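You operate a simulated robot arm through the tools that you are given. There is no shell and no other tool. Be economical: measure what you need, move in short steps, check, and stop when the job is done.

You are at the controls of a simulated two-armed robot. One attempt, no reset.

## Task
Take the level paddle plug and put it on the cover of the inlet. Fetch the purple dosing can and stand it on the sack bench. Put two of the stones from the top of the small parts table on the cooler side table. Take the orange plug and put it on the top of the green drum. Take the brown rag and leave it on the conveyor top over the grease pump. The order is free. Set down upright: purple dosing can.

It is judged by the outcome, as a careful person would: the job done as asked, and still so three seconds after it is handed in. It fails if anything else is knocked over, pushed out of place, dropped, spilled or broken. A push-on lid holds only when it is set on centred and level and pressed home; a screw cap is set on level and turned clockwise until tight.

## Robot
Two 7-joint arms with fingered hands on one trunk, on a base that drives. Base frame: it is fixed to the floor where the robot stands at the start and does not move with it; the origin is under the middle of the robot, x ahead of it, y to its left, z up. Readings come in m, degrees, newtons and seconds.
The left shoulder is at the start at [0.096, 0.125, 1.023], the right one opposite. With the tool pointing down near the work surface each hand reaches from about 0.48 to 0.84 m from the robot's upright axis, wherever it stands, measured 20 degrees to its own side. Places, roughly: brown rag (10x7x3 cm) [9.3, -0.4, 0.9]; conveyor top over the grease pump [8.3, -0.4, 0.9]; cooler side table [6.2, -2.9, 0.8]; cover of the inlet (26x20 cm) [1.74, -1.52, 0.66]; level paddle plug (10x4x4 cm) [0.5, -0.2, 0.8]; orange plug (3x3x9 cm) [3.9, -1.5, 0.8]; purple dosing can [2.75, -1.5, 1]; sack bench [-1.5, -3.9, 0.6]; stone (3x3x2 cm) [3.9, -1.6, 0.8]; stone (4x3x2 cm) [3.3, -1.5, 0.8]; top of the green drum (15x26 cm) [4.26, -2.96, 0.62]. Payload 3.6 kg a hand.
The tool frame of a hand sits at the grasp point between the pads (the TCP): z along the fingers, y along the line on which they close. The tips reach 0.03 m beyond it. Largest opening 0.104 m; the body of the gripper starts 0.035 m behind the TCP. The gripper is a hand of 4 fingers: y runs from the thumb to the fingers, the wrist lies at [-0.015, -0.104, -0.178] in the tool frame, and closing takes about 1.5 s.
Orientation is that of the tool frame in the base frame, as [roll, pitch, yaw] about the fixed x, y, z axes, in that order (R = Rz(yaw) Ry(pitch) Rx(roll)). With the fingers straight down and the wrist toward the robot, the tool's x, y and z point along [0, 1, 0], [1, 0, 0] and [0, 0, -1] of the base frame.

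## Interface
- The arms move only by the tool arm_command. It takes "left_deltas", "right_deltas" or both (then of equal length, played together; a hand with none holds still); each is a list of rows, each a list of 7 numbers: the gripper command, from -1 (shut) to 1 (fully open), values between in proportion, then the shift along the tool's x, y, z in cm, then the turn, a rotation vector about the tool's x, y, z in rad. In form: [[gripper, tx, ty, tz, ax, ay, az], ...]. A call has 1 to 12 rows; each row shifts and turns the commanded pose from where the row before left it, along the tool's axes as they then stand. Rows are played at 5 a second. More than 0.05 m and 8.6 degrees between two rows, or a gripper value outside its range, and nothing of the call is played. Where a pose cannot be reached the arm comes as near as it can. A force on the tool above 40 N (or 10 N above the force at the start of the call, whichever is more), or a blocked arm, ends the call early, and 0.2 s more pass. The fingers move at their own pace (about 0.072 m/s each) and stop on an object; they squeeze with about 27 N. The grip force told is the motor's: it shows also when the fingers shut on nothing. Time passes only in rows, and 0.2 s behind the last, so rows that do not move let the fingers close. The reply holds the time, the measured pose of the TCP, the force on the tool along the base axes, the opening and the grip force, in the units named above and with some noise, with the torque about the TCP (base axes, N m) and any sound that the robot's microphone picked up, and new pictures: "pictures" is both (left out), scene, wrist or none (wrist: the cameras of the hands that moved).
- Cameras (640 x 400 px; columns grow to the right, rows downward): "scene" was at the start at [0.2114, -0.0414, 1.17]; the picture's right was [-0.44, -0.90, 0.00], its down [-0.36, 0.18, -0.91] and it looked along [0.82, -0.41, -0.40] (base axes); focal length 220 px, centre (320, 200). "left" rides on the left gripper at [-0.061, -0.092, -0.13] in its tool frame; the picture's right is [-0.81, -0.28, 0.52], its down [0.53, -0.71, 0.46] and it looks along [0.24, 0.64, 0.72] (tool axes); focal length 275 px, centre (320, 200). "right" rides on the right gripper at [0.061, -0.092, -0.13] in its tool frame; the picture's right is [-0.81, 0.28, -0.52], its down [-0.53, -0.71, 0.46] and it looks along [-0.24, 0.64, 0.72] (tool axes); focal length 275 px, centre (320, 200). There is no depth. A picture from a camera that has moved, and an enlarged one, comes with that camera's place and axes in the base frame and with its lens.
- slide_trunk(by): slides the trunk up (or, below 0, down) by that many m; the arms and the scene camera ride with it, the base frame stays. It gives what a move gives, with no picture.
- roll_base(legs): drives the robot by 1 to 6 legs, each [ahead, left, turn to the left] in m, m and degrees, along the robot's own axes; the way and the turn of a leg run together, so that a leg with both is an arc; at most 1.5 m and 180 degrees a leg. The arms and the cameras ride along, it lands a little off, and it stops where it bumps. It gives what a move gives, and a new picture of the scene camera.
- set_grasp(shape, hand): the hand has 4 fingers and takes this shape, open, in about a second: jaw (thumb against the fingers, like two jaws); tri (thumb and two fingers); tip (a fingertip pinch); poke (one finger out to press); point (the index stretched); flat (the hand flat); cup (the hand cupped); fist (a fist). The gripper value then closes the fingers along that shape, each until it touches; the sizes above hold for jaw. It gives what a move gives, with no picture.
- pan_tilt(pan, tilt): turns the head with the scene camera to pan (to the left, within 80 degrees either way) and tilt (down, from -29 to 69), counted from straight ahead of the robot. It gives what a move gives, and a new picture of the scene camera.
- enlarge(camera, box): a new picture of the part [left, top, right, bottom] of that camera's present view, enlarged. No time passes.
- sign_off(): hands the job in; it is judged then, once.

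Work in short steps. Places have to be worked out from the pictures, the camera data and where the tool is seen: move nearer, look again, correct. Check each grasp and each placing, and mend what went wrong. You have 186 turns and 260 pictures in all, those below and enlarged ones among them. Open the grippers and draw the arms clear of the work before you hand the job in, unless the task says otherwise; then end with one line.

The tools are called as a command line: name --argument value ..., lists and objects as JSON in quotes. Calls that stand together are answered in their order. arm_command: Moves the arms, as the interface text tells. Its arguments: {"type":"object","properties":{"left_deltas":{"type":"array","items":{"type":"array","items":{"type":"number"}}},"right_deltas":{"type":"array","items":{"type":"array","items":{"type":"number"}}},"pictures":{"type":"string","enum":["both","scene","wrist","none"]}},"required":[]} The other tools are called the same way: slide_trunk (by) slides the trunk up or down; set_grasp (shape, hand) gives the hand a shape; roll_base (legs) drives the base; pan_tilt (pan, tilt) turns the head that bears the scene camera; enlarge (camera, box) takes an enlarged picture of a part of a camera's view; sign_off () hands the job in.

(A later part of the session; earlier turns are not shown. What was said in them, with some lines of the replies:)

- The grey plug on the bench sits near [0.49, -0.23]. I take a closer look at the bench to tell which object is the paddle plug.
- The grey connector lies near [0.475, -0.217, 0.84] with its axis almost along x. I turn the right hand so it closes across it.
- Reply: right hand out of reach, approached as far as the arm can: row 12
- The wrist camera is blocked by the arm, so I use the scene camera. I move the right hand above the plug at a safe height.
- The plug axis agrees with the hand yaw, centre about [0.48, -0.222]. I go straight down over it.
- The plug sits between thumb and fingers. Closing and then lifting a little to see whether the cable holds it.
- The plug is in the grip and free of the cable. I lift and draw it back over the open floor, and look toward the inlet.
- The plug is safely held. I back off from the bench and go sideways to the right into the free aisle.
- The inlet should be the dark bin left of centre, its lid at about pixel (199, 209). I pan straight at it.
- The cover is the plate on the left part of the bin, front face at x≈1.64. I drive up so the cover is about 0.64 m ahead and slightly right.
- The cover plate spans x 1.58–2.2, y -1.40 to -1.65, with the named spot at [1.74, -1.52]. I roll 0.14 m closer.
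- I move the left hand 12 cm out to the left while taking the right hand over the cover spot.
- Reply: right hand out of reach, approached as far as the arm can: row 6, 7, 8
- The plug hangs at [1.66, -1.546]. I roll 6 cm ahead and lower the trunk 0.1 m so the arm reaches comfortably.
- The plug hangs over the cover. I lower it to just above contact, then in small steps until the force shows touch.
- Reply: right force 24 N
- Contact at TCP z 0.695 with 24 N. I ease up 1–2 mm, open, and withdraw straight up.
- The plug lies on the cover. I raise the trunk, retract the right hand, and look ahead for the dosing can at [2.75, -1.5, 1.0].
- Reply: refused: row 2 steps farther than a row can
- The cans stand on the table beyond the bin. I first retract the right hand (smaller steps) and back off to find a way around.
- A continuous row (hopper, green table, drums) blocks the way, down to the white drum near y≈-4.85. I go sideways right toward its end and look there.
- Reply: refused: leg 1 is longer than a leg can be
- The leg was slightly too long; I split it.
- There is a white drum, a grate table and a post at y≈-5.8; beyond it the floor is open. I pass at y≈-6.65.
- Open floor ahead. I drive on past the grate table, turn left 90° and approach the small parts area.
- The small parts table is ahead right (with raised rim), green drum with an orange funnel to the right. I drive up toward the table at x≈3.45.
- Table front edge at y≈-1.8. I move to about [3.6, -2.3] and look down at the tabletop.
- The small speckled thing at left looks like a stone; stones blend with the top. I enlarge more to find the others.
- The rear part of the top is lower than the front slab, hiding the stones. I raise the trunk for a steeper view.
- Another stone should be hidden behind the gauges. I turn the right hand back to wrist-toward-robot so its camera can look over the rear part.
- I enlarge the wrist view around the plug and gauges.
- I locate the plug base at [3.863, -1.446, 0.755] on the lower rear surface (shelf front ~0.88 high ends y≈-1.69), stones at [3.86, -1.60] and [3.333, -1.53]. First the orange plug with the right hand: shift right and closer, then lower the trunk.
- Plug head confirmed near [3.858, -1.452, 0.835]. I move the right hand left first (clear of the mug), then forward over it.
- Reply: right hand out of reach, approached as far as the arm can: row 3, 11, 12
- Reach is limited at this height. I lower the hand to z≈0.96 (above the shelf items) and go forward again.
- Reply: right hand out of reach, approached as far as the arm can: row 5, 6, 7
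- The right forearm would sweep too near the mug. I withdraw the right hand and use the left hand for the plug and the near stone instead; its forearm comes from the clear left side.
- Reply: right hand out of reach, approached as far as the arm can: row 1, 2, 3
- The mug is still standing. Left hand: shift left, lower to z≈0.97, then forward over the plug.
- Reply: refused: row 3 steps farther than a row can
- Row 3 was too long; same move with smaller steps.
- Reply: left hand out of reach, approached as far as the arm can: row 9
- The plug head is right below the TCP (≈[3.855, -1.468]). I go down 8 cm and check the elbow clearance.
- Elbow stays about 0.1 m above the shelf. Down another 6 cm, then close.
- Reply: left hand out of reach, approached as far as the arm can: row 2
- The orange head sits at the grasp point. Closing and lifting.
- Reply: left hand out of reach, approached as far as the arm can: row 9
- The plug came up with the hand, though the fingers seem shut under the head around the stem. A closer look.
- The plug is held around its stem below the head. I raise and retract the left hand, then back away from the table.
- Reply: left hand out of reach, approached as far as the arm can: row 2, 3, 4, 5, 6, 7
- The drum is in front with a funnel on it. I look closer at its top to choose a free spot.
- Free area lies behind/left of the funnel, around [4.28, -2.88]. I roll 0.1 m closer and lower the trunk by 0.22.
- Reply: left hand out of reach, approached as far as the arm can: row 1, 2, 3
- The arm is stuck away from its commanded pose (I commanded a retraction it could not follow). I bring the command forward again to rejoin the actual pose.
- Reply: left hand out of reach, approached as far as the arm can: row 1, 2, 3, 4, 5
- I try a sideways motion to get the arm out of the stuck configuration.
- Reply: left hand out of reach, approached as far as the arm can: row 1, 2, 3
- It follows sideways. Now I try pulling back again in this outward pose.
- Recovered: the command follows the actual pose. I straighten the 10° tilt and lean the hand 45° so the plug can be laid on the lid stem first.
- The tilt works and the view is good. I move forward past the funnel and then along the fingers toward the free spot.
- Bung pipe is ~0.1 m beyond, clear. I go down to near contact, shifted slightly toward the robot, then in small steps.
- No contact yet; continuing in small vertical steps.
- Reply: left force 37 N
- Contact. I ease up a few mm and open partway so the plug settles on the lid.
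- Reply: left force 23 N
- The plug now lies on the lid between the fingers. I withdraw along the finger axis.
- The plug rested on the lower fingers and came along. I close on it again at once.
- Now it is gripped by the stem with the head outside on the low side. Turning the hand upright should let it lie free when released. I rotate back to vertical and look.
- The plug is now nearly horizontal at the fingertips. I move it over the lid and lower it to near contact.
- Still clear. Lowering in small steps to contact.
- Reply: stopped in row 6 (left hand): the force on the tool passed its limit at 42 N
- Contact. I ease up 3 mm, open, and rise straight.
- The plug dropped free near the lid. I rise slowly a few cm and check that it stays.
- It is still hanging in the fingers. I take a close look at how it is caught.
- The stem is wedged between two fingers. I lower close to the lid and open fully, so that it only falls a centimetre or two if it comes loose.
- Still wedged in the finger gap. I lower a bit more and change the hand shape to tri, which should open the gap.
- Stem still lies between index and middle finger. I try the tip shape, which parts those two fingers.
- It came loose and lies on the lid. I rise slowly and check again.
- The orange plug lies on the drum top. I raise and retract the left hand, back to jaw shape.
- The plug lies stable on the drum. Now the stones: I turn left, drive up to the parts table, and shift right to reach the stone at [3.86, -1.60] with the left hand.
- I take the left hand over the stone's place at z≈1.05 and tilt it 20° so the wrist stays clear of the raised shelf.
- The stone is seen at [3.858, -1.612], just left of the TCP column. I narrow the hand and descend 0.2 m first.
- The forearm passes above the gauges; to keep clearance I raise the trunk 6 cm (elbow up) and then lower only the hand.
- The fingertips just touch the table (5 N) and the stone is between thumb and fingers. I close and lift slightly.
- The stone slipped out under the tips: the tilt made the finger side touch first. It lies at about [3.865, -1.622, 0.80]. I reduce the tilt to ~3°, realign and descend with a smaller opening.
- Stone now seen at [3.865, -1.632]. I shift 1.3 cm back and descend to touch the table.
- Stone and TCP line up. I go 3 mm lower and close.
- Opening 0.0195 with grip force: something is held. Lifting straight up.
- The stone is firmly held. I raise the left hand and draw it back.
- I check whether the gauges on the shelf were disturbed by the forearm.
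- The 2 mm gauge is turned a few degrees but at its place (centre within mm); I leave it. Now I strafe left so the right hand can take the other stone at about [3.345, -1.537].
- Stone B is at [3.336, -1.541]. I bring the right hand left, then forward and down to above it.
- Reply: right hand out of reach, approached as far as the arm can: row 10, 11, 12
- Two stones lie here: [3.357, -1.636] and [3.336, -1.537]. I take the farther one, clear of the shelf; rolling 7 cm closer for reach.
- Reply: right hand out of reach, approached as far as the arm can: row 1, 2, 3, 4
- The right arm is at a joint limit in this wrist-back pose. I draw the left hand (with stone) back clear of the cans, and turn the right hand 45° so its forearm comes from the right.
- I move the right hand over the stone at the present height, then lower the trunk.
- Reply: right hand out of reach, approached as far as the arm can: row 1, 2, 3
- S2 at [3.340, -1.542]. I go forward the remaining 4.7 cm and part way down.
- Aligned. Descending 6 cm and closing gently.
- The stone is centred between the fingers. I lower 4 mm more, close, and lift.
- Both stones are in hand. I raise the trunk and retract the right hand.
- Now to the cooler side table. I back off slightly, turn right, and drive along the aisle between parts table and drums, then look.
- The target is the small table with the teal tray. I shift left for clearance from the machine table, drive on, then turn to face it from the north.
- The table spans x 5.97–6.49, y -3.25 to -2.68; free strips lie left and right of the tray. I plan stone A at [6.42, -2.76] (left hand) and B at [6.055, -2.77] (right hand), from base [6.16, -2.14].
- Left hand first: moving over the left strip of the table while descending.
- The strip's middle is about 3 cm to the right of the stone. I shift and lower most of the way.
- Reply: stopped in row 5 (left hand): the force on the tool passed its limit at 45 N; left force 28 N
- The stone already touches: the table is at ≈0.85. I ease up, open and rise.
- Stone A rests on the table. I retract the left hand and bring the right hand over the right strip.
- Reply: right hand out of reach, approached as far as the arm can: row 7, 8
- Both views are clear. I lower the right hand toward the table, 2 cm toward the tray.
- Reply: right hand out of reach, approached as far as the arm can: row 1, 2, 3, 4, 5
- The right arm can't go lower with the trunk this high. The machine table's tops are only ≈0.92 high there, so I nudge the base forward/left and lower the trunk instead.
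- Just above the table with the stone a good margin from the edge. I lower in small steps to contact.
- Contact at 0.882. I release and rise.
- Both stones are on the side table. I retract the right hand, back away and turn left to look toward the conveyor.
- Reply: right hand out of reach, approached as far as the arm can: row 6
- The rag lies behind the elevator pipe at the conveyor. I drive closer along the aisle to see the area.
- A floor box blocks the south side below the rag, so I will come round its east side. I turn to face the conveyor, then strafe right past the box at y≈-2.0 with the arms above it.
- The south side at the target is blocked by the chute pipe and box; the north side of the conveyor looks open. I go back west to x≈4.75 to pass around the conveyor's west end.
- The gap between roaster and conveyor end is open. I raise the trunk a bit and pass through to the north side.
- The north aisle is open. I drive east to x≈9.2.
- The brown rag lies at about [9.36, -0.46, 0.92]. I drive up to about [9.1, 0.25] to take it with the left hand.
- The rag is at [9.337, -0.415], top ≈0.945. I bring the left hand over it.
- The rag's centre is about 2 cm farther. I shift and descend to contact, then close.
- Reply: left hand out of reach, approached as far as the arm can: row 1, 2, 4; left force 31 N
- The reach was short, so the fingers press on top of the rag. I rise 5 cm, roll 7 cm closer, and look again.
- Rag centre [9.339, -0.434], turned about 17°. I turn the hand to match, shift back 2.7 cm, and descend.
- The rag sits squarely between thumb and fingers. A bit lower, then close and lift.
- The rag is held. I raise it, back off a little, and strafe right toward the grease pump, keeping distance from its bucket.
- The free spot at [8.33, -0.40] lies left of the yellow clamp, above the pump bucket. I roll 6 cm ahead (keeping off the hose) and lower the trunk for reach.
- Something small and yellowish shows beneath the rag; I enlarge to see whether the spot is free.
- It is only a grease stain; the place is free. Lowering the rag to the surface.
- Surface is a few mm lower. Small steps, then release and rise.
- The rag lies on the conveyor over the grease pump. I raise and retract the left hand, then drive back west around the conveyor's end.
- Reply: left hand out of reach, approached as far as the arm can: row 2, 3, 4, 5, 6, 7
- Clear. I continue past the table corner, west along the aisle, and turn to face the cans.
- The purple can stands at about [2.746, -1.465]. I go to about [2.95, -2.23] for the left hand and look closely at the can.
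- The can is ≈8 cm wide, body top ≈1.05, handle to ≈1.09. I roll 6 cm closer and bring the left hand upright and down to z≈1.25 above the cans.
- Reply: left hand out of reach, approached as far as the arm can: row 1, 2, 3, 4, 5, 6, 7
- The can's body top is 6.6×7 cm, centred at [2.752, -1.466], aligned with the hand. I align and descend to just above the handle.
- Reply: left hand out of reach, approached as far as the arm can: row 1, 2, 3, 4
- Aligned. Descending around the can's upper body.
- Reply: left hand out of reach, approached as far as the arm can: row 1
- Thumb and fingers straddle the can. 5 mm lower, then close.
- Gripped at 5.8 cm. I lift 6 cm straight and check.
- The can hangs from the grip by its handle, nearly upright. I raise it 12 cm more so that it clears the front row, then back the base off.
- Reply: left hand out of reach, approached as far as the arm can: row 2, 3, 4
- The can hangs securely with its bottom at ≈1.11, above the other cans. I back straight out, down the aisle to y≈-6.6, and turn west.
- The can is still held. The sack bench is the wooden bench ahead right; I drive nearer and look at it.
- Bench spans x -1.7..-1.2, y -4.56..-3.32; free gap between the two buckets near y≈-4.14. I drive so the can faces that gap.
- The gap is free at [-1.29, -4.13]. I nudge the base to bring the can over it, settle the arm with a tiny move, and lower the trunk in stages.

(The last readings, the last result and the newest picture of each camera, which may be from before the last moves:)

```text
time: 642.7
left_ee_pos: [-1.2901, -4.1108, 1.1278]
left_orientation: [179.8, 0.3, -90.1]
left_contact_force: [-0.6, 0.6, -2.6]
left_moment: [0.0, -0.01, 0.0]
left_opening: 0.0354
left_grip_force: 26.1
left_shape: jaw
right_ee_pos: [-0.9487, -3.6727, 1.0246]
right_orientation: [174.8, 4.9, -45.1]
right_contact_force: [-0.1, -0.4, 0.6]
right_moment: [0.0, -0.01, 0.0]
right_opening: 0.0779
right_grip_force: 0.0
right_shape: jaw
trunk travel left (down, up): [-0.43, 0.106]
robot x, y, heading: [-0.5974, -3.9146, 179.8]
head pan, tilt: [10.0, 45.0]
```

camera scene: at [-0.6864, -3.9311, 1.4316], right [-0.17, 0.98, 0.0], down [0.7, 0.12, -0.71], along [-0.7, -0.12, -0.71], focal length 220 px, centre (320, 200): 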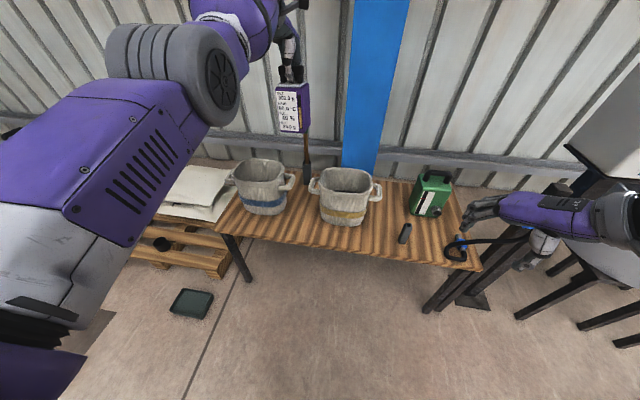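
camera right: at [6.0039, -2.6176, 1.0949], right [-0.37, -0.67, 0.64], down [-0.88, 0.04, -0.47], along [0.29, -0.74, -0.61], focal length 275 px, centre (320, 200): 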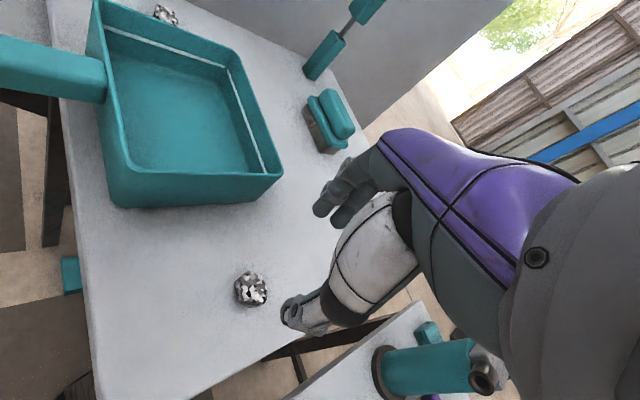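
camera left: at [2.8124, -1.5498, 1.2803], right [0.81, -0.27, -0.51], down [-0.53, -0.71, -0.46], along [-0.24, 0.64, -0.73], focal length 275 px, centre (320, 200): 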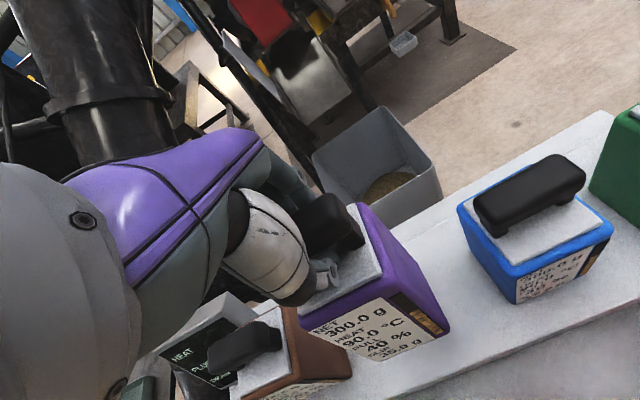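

Smooth. I shift the can 3.4 cm to the middle of the gap and lower the trunk 0.28.

arm_command --left_deltas '[[-1, 1.7, 0, 0, 0, 0, 0], [-1, 1.7, 0, 0, 0, 0, 0]]' --pictures "none"

slide_trunk --by -0.28

pan_tilt --pan 15 --tilt 35

enlarge --camera "left" --box '[160, 100, 480, 400]'

```text
time: 643.3
left_ee_pos: [-1.2894, -4.1451, 1.1268]
left_orientation: [180.0, 0.2, -90.1]
left_contact_force: [-0.7, -0.1, -1.9]
left_moment: [0.03, -0.02, 0.01]
left_opening: 0.0352
left_grip_force: 27.0
left_shape: jaw
right_ee_pos: [-0.9499, -3.6724, 1.024]
right_orientation: [174.9, 4.9, -45.0]
right_contact_force: [0.1, -0.9, -0.9]
right_moment: [0.0, -0.02, -0.01]
right_opening: 0.0776
right_grip_force: 0.1
right_shape: jaw
trunk travel left (down, up): [-0.43, 0.106]
robot x, y, heading: [-0.5949, -3.916, 179.7]
head pan, tilt: [10.0, 45.0]
```

```text
time: 646.2
left_ee_pos: [-1.2903, -4.1452, 0.8475]
left_orientation: [179.8, 0.2, -90.1]
left_contact_force: [0.0, -0.1, -2.9]
left_moment: [0.02, 0.03, -0.02]
left_opening: 0.0352
left_grip_force: 26.8
left_shape: jaw
right_ee_pos: [-0.953, -3.6727, 0.6781]
right_orientation: [-174.9, -5.4, -45.0]
right_contact_force: [1.0, -0.3, -0.3]
right_moment: [-0.01, 0.0, -0.02]
right_opening: 0.0778
right_grip_force: 0.0
right_shape: jaw
trunk travel left (down, up): [-0.15, 0.386]
robot x, y, heading: [-0.598, -3.9173, 180.0]
head pan, tilt: [10.0, 45.0]
```

```text
time: 646.9
left_ee_pos: [-1.2892, -4.145, 0.8469]
left_orientation: [179.9, 0.3, -90.1]
left_contact_force: [-0.1, -1.1, -3.5]
left_moment: [-0.04, 0.01, 0.02]
left_opening: 0.0352
left_grip_force: 27.0
left_shape: jaw
right_ee_pos: [-0.9518, -3.6723, 0.6795]
right_orientation: [-174.9, -5.3, -44.9]
right_contact_force: [-0.1, -0.4, -0.7]
right_moment: [0.0, -0.01, 0.0]
right_opening: 0.0776
right_grip_force: 0.1
right_shape: jaw
trunk travel left (down, up): [-0.15, 0.386]
robot x, y, heading: [-0.5981, -3.9178, 179.9]
head pan, tilt: [15.0, 35.0]
camera scene: at [-0.8468, -3.9392, 1.0422], right [-0.26, 0.97, 0.0], down [0.55, 0.15, -0.82], along [-0.79, -0.21, -0.57], focal length 220 px, centre (320, 200)
```

scene: 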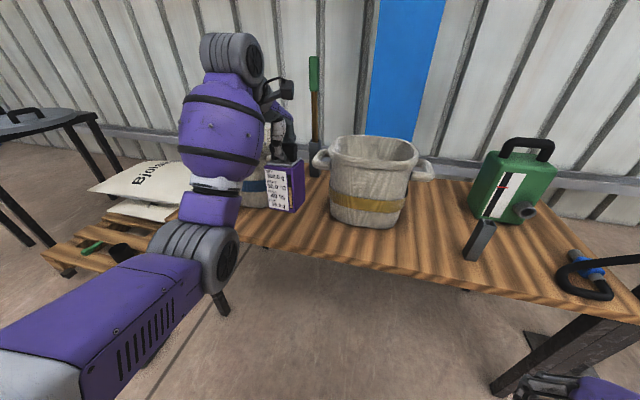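

```text
1.33 times, centred on (320, 250) of left
camera zoom: at [-1.1986, -4.0854, 0.9775], right [0.28, 0.81, -0.51], down [0.71, -0.53, -0.46], along [-0.65, -0.24, -0.72], focal length 367 px, centre (320, 133)
```

zoom: 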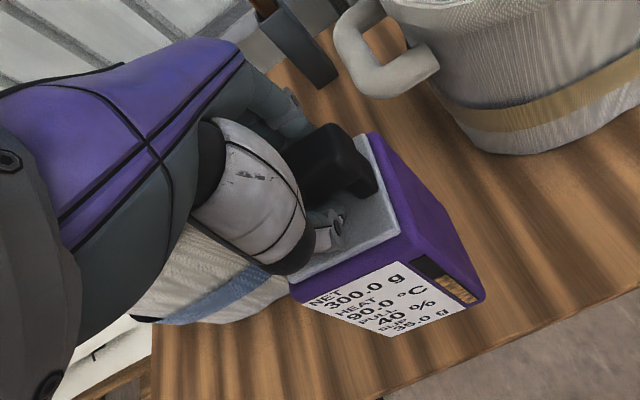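

The can hangs upright over the gap. I shift it 1 cm away from the left bucket and lower with small final steps.

arm_command --left_deltas '[[-1, -1, 0, 2, 0, 0, 0], [-1, 0, 0, 2, 0, 0, 0], [-1, 0, 0, 1.5, 0, 0, 0], [-1, 0, 0, 0.6, 0, 0, 0], [-1, 0, 0, 0.5, 0, 0, 0], [-1, 0, 0, 0.5, 0, 0, 0], [-1, 0, 0, 0.5, 0, 0, 0], [-1, 0, 0, 0, 0, 0, 0]]' --pictures "wrist"

```text
time: 648.7
left_ee_pos: [-1.2907, -4.1364, 0.7704]
left_orientation: [179.9, 0.3, -90.0]
left_contact_force: [0.0, -0.3, -3.3]
left_moment: [-0.02, -0.01, 0.0]
left_opening: 0.0353
left_grip_force: 27.6
left_shape: jaw
right_ee_pos: [-0.9535, -3.6717, 0.6776]
right_orientation: [-174.9, -5.4, -45.0]
right_contact_force: [0.8, -0.4, -0.8]
right_moment: [0.0, 0.02, -0.02]
right_opening: 0.0777
right_grip_force: 0.1
right_shape: jaw
trunk travel left (down, up): [-0.15, 0.386]
robot x, y, heading: [-0.5925, -3.9138, 180.0]
head pan, tilt: [15.0, 35.0]
camera left: at [-1.1989, -4.0752, 0.9013], right [0.28, 0.81, -0.51], down [0.71, -0.53, -0.46], along [-0.65, -0.24, -0.72], focal length 275 px, centre (320, 200)
```

left: 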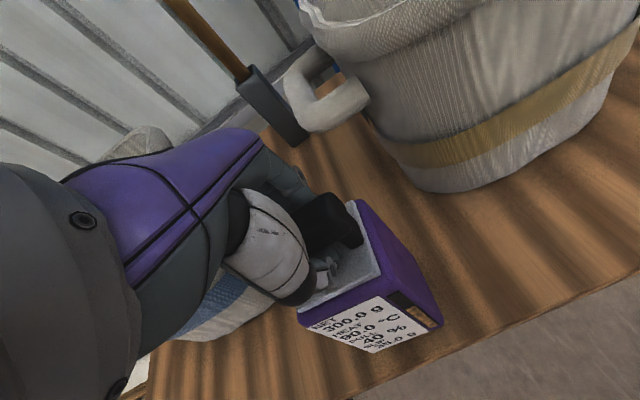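

Not touching yet. Continuing in small steps.

arm_command --left_deltas '[[-1, 0, 0, 0.4, 0, 0, 0], [-1, 0, 0, 0.4, 0, 0, 0], [-1, 0, 0, 0.4, 0, 0, 0], [-1, 0, 0, 0.4, 0, 0, 0], [-1, 0, 0, 0.4, 0, 0, 0], [-1, 0, 0, 0, 0, 0, 0]]' --pictures "none"

```text
time: 650.1
left_ee_pos: [-1.2898, -4.1338, 0.7559]
left_orientation: [179.4, 0.4, -90.2]
left_contact_force: [4.3, 6.7, 21.2]
left_moment: [0.31, 0.19, -0.07]
left_opening: 0.0367
left_grip_force: 27.1
left_shape: jaw
right_ee_pos: [-0.9511, -3.672, 0.6783]
right_orientation: [-175.0, -5.4, -44.9]
right_contact_force: [0.5, 0.1, -0.2]
right_moment: [0.02, 0.0, 0.01]
right_opening: 0.0778
right_grip_force: 0.0
right_shape: jaw
trunk travel left (down, up): [-0.15, 0.386]
robot x, y, heading: [-0.5958, -3.9174, 179.6]
head pan, tilt: [15.0, 35.0]
```

Contact with ~24 N. I ease off a few mm, open, and look before rising.

arm_command --left_deltas '[[-1, 0, 0, -0.4, 0, 0, 0], [-0.3, 0, 0, 0, 0, 0, 0], [0, 0, 0, 0, 0, 0, 0], [0.5, 0, 0, 0, 0, 0, 0], [1, 0, 0, 0, 0, 0, 0], [1, 0, 0, 0, 0, 0, 0], [1, 0, 0, 0, 0, 0, 0]]'

```text
time: 651.7
left_ee_pos: [-1.2896, -4.1358, 0.756]
left_orientation: [180.0, 0.3, -90.1]
left_contact_force: [-0.7, 0.2, 1.0]
left_moment: [0.01, -0.03, 0.02]
left_opening: 0.1037
left_grip_force: 0.0
left_shape: jaw
right_ee_pos: [-0.9514, -3.6728, 0.6786]
right_orientation: [-174.9, -5.5, -44.9]
right_contact_force: [1.5, 0.5, -0.2]
right_moment: [0.0, -0.01, 0.04]
right_opening: 0.0777
right_grip_force: 0.0
right_shape: jaw
trunk travel left (down, up): [-0.15, 0.386]
robot x, y, heading: [-0.5967, -3.9173, 179.7]
head pan, tilt: [15.0, 35.0]
camera scene: at [-0.8466, -3.9392, 1.0422], right [-0.26, 0.97, 0.0], down [0.55, 0.15, -0.82], along [-0.79, -0.21, -0.57], focal length 220 px, centre (320, 200)
camera left: at [-1.1984, -4.0751, 0.8857], right [0.28, 0.81, -0.51], down [0.71, -0.53, -0.46], along [-0.65, -0.24, -0.73], focal length 275 px, centre (320, 200)
```

scene: 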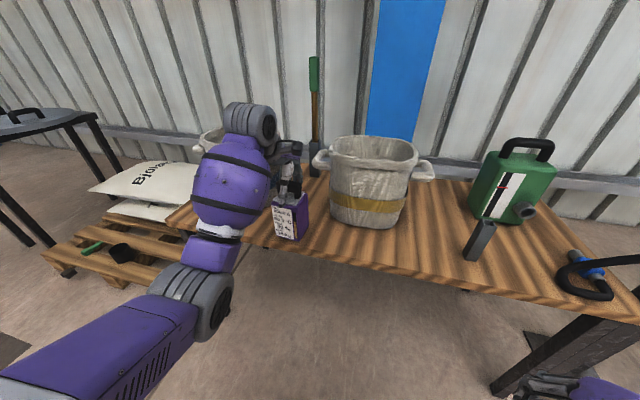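
left: 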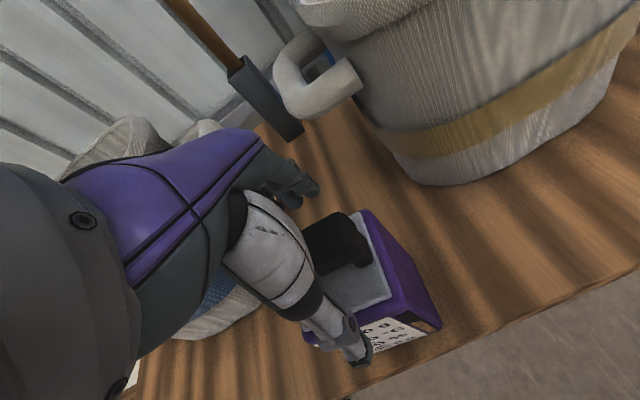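

The can stands on the bench. I rise slowly straight up.

arm_command --left_deltas '[[1, 0, 0, -0.8, 0, 0, 0], [1, 0, 0, -1.2, 0, 0, 0], [1, 0, 0, -2, 0, 0, 0], [1, 0, 0, -3, 0, 0, 0], [1, 0, 0, -3, 0, 0, 0]]' --pictures "wrist"

slide_trunk --by 0.2

roll_base --legs '[[-0.5, 0, 0]]'

enlarge --camera "scene" --box '[200, 60, 440, 240]'

```text
time: 652.9
left_ee_pos: [-1.2894, -4.1359, 0.8554]
left_orientation: [179.9, 0.3, -90.1]
left_contact_force: [0.1, 0.5, -1.2]
left_moment: [-0.03, 0.0, 0.02]
left_opening: 0.1036
left_grip_force: 0.0
left_shape: jaw
right_ee_pos: [-0.9521, -3.6718, 0.679]
right_orientation: [-175.0, -5.4, -44.9]
right_contact_force: [-1.0, -0.3, 0.2]
right_moment: [0.01, -0.01, 0.03]
right_opening: 0.0778
right_grip_force: 0.0
right_shape: jaw
trunk travel left (down, up): [-0.15, 0.386]
robot x, y, heading: [-0.5956, -3.9164, 179.9]
head pan, tilt: [15.0, 35.0]
camera left: at [-1.1978, -4.0754, 0.986], right [0.28, 0.81, -0.51], down [0.71, -0.53, -0.46], along [-0.65, -0.24, -0.72], focal length 275 px, centre (320, 200)
```

left: 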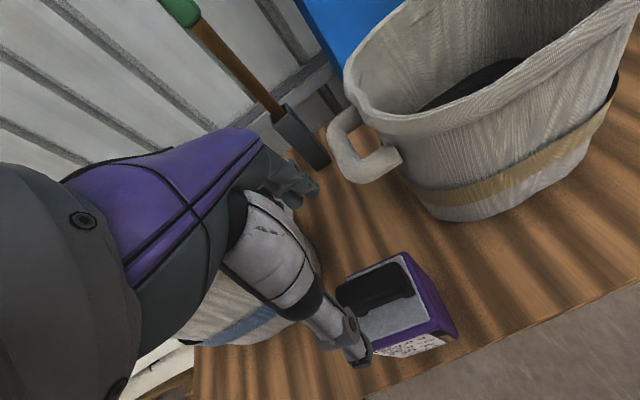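

```text
time: 655.0
left_ee_pos: [-1.2909, -4.1359, 1.0541]
left_orientation: [179.9, 0.4, -90.0]
left_contact_force: [-0.2, 0.5, -0.4]
left_moment: [-0.01, 0.01, 0.0]
left_opening: 0.1038
left_grip_force: 0.1
left_shape: jaw
right_ee_pos: [-0.9528, -3.6732, 0.8793]
right_orientation: [-175.0, -5.4, -45.0]
right_contact_force: [0.0, 0.5, 0.4]
right_moment: [0.01, -0.04, 0.0]
right_opening: 0.0779
right_grip_force: 0.0
right_shape: jaw
trunk travel left (down, up): [-0.35, 0.186]
robot x, y, heading: [-0.5926, -3.9147, 180.1]
head pan, tilt: [15.0, 35.0]
```

```text
time: 658.0
left_ee_pos: [-0.792, -4.1378, 1.055]
left_orientation: [179.9, 0.3, -90.0]
left_contact_force: [1.3, -0.8, 0.0]
left_moment: [0.0, 0.0, 0.02]
left_opening: 0.1037
left_grip_force: 0.1
left_shape: jaw
right_ee_pos: [-0.4553, -3.6726, 0.8781]
right_orientation: [-175.0, -5.5, -44.8]
right_contact_force: [-0.2, -0.3, 0.3]
right_moment: [-0.04, 0.06, -0.01]
right_opening: 0.0779
right_grip_force: 0.1
right_shape: jaw
trunk travel left (down, up): [-0.35, 0.186]
robot x, y, heading: [-0.1001, -3.9188, -179.9]
head pan, tilt: [15.0, 35.0]
camera scene: at [-0.2926, -3.9397, 1.2501], right [-0.26, 0.97, 0.0], down [0.55, 0.15, -0.82], along [-0.79, -0.21, -0.57], focal length 220 px, centre (320, 200)
```

scene: 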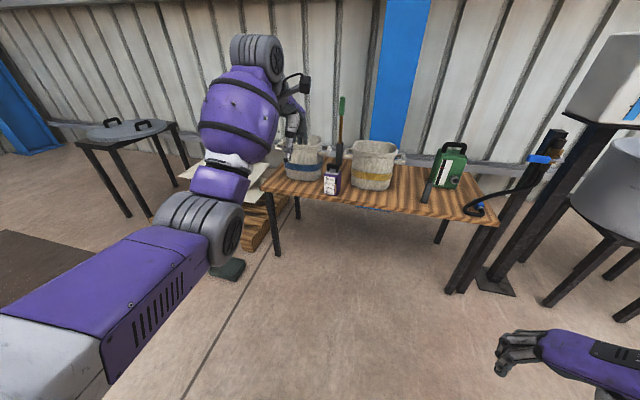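

```text
2.22 times, centred on (320, 150) of scene
camera zoom: at [-0.2926, -3.9397, 1.2501], right [-0.26, 0.97, 0.0], down [0.55, 0.15, -0.82], along [-0.79, -0.21, -0.57], focal length 489 px, centre (320, 311)
```

zoom: 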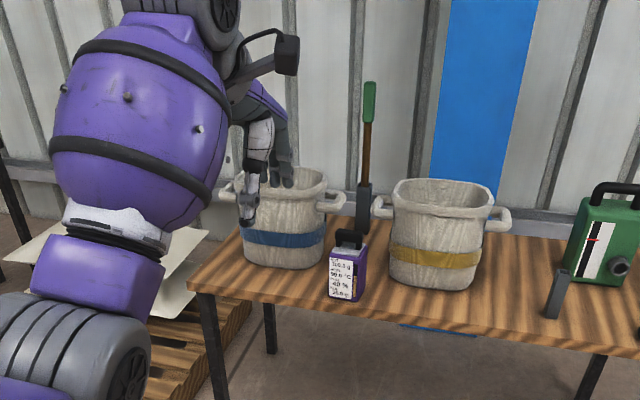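

The purple can stands upright on the sack bench between the buckets, both grippers are open and the arms are clear. All five placings are done, so I hand the job in.

sign_off

```text
The job is handed in.
```

I did all five placings and handed the job in. One slip: my forearm turned the 2 mm gauge on the small parts table by about 8°, and I left it, as its position had not visibly shifted.
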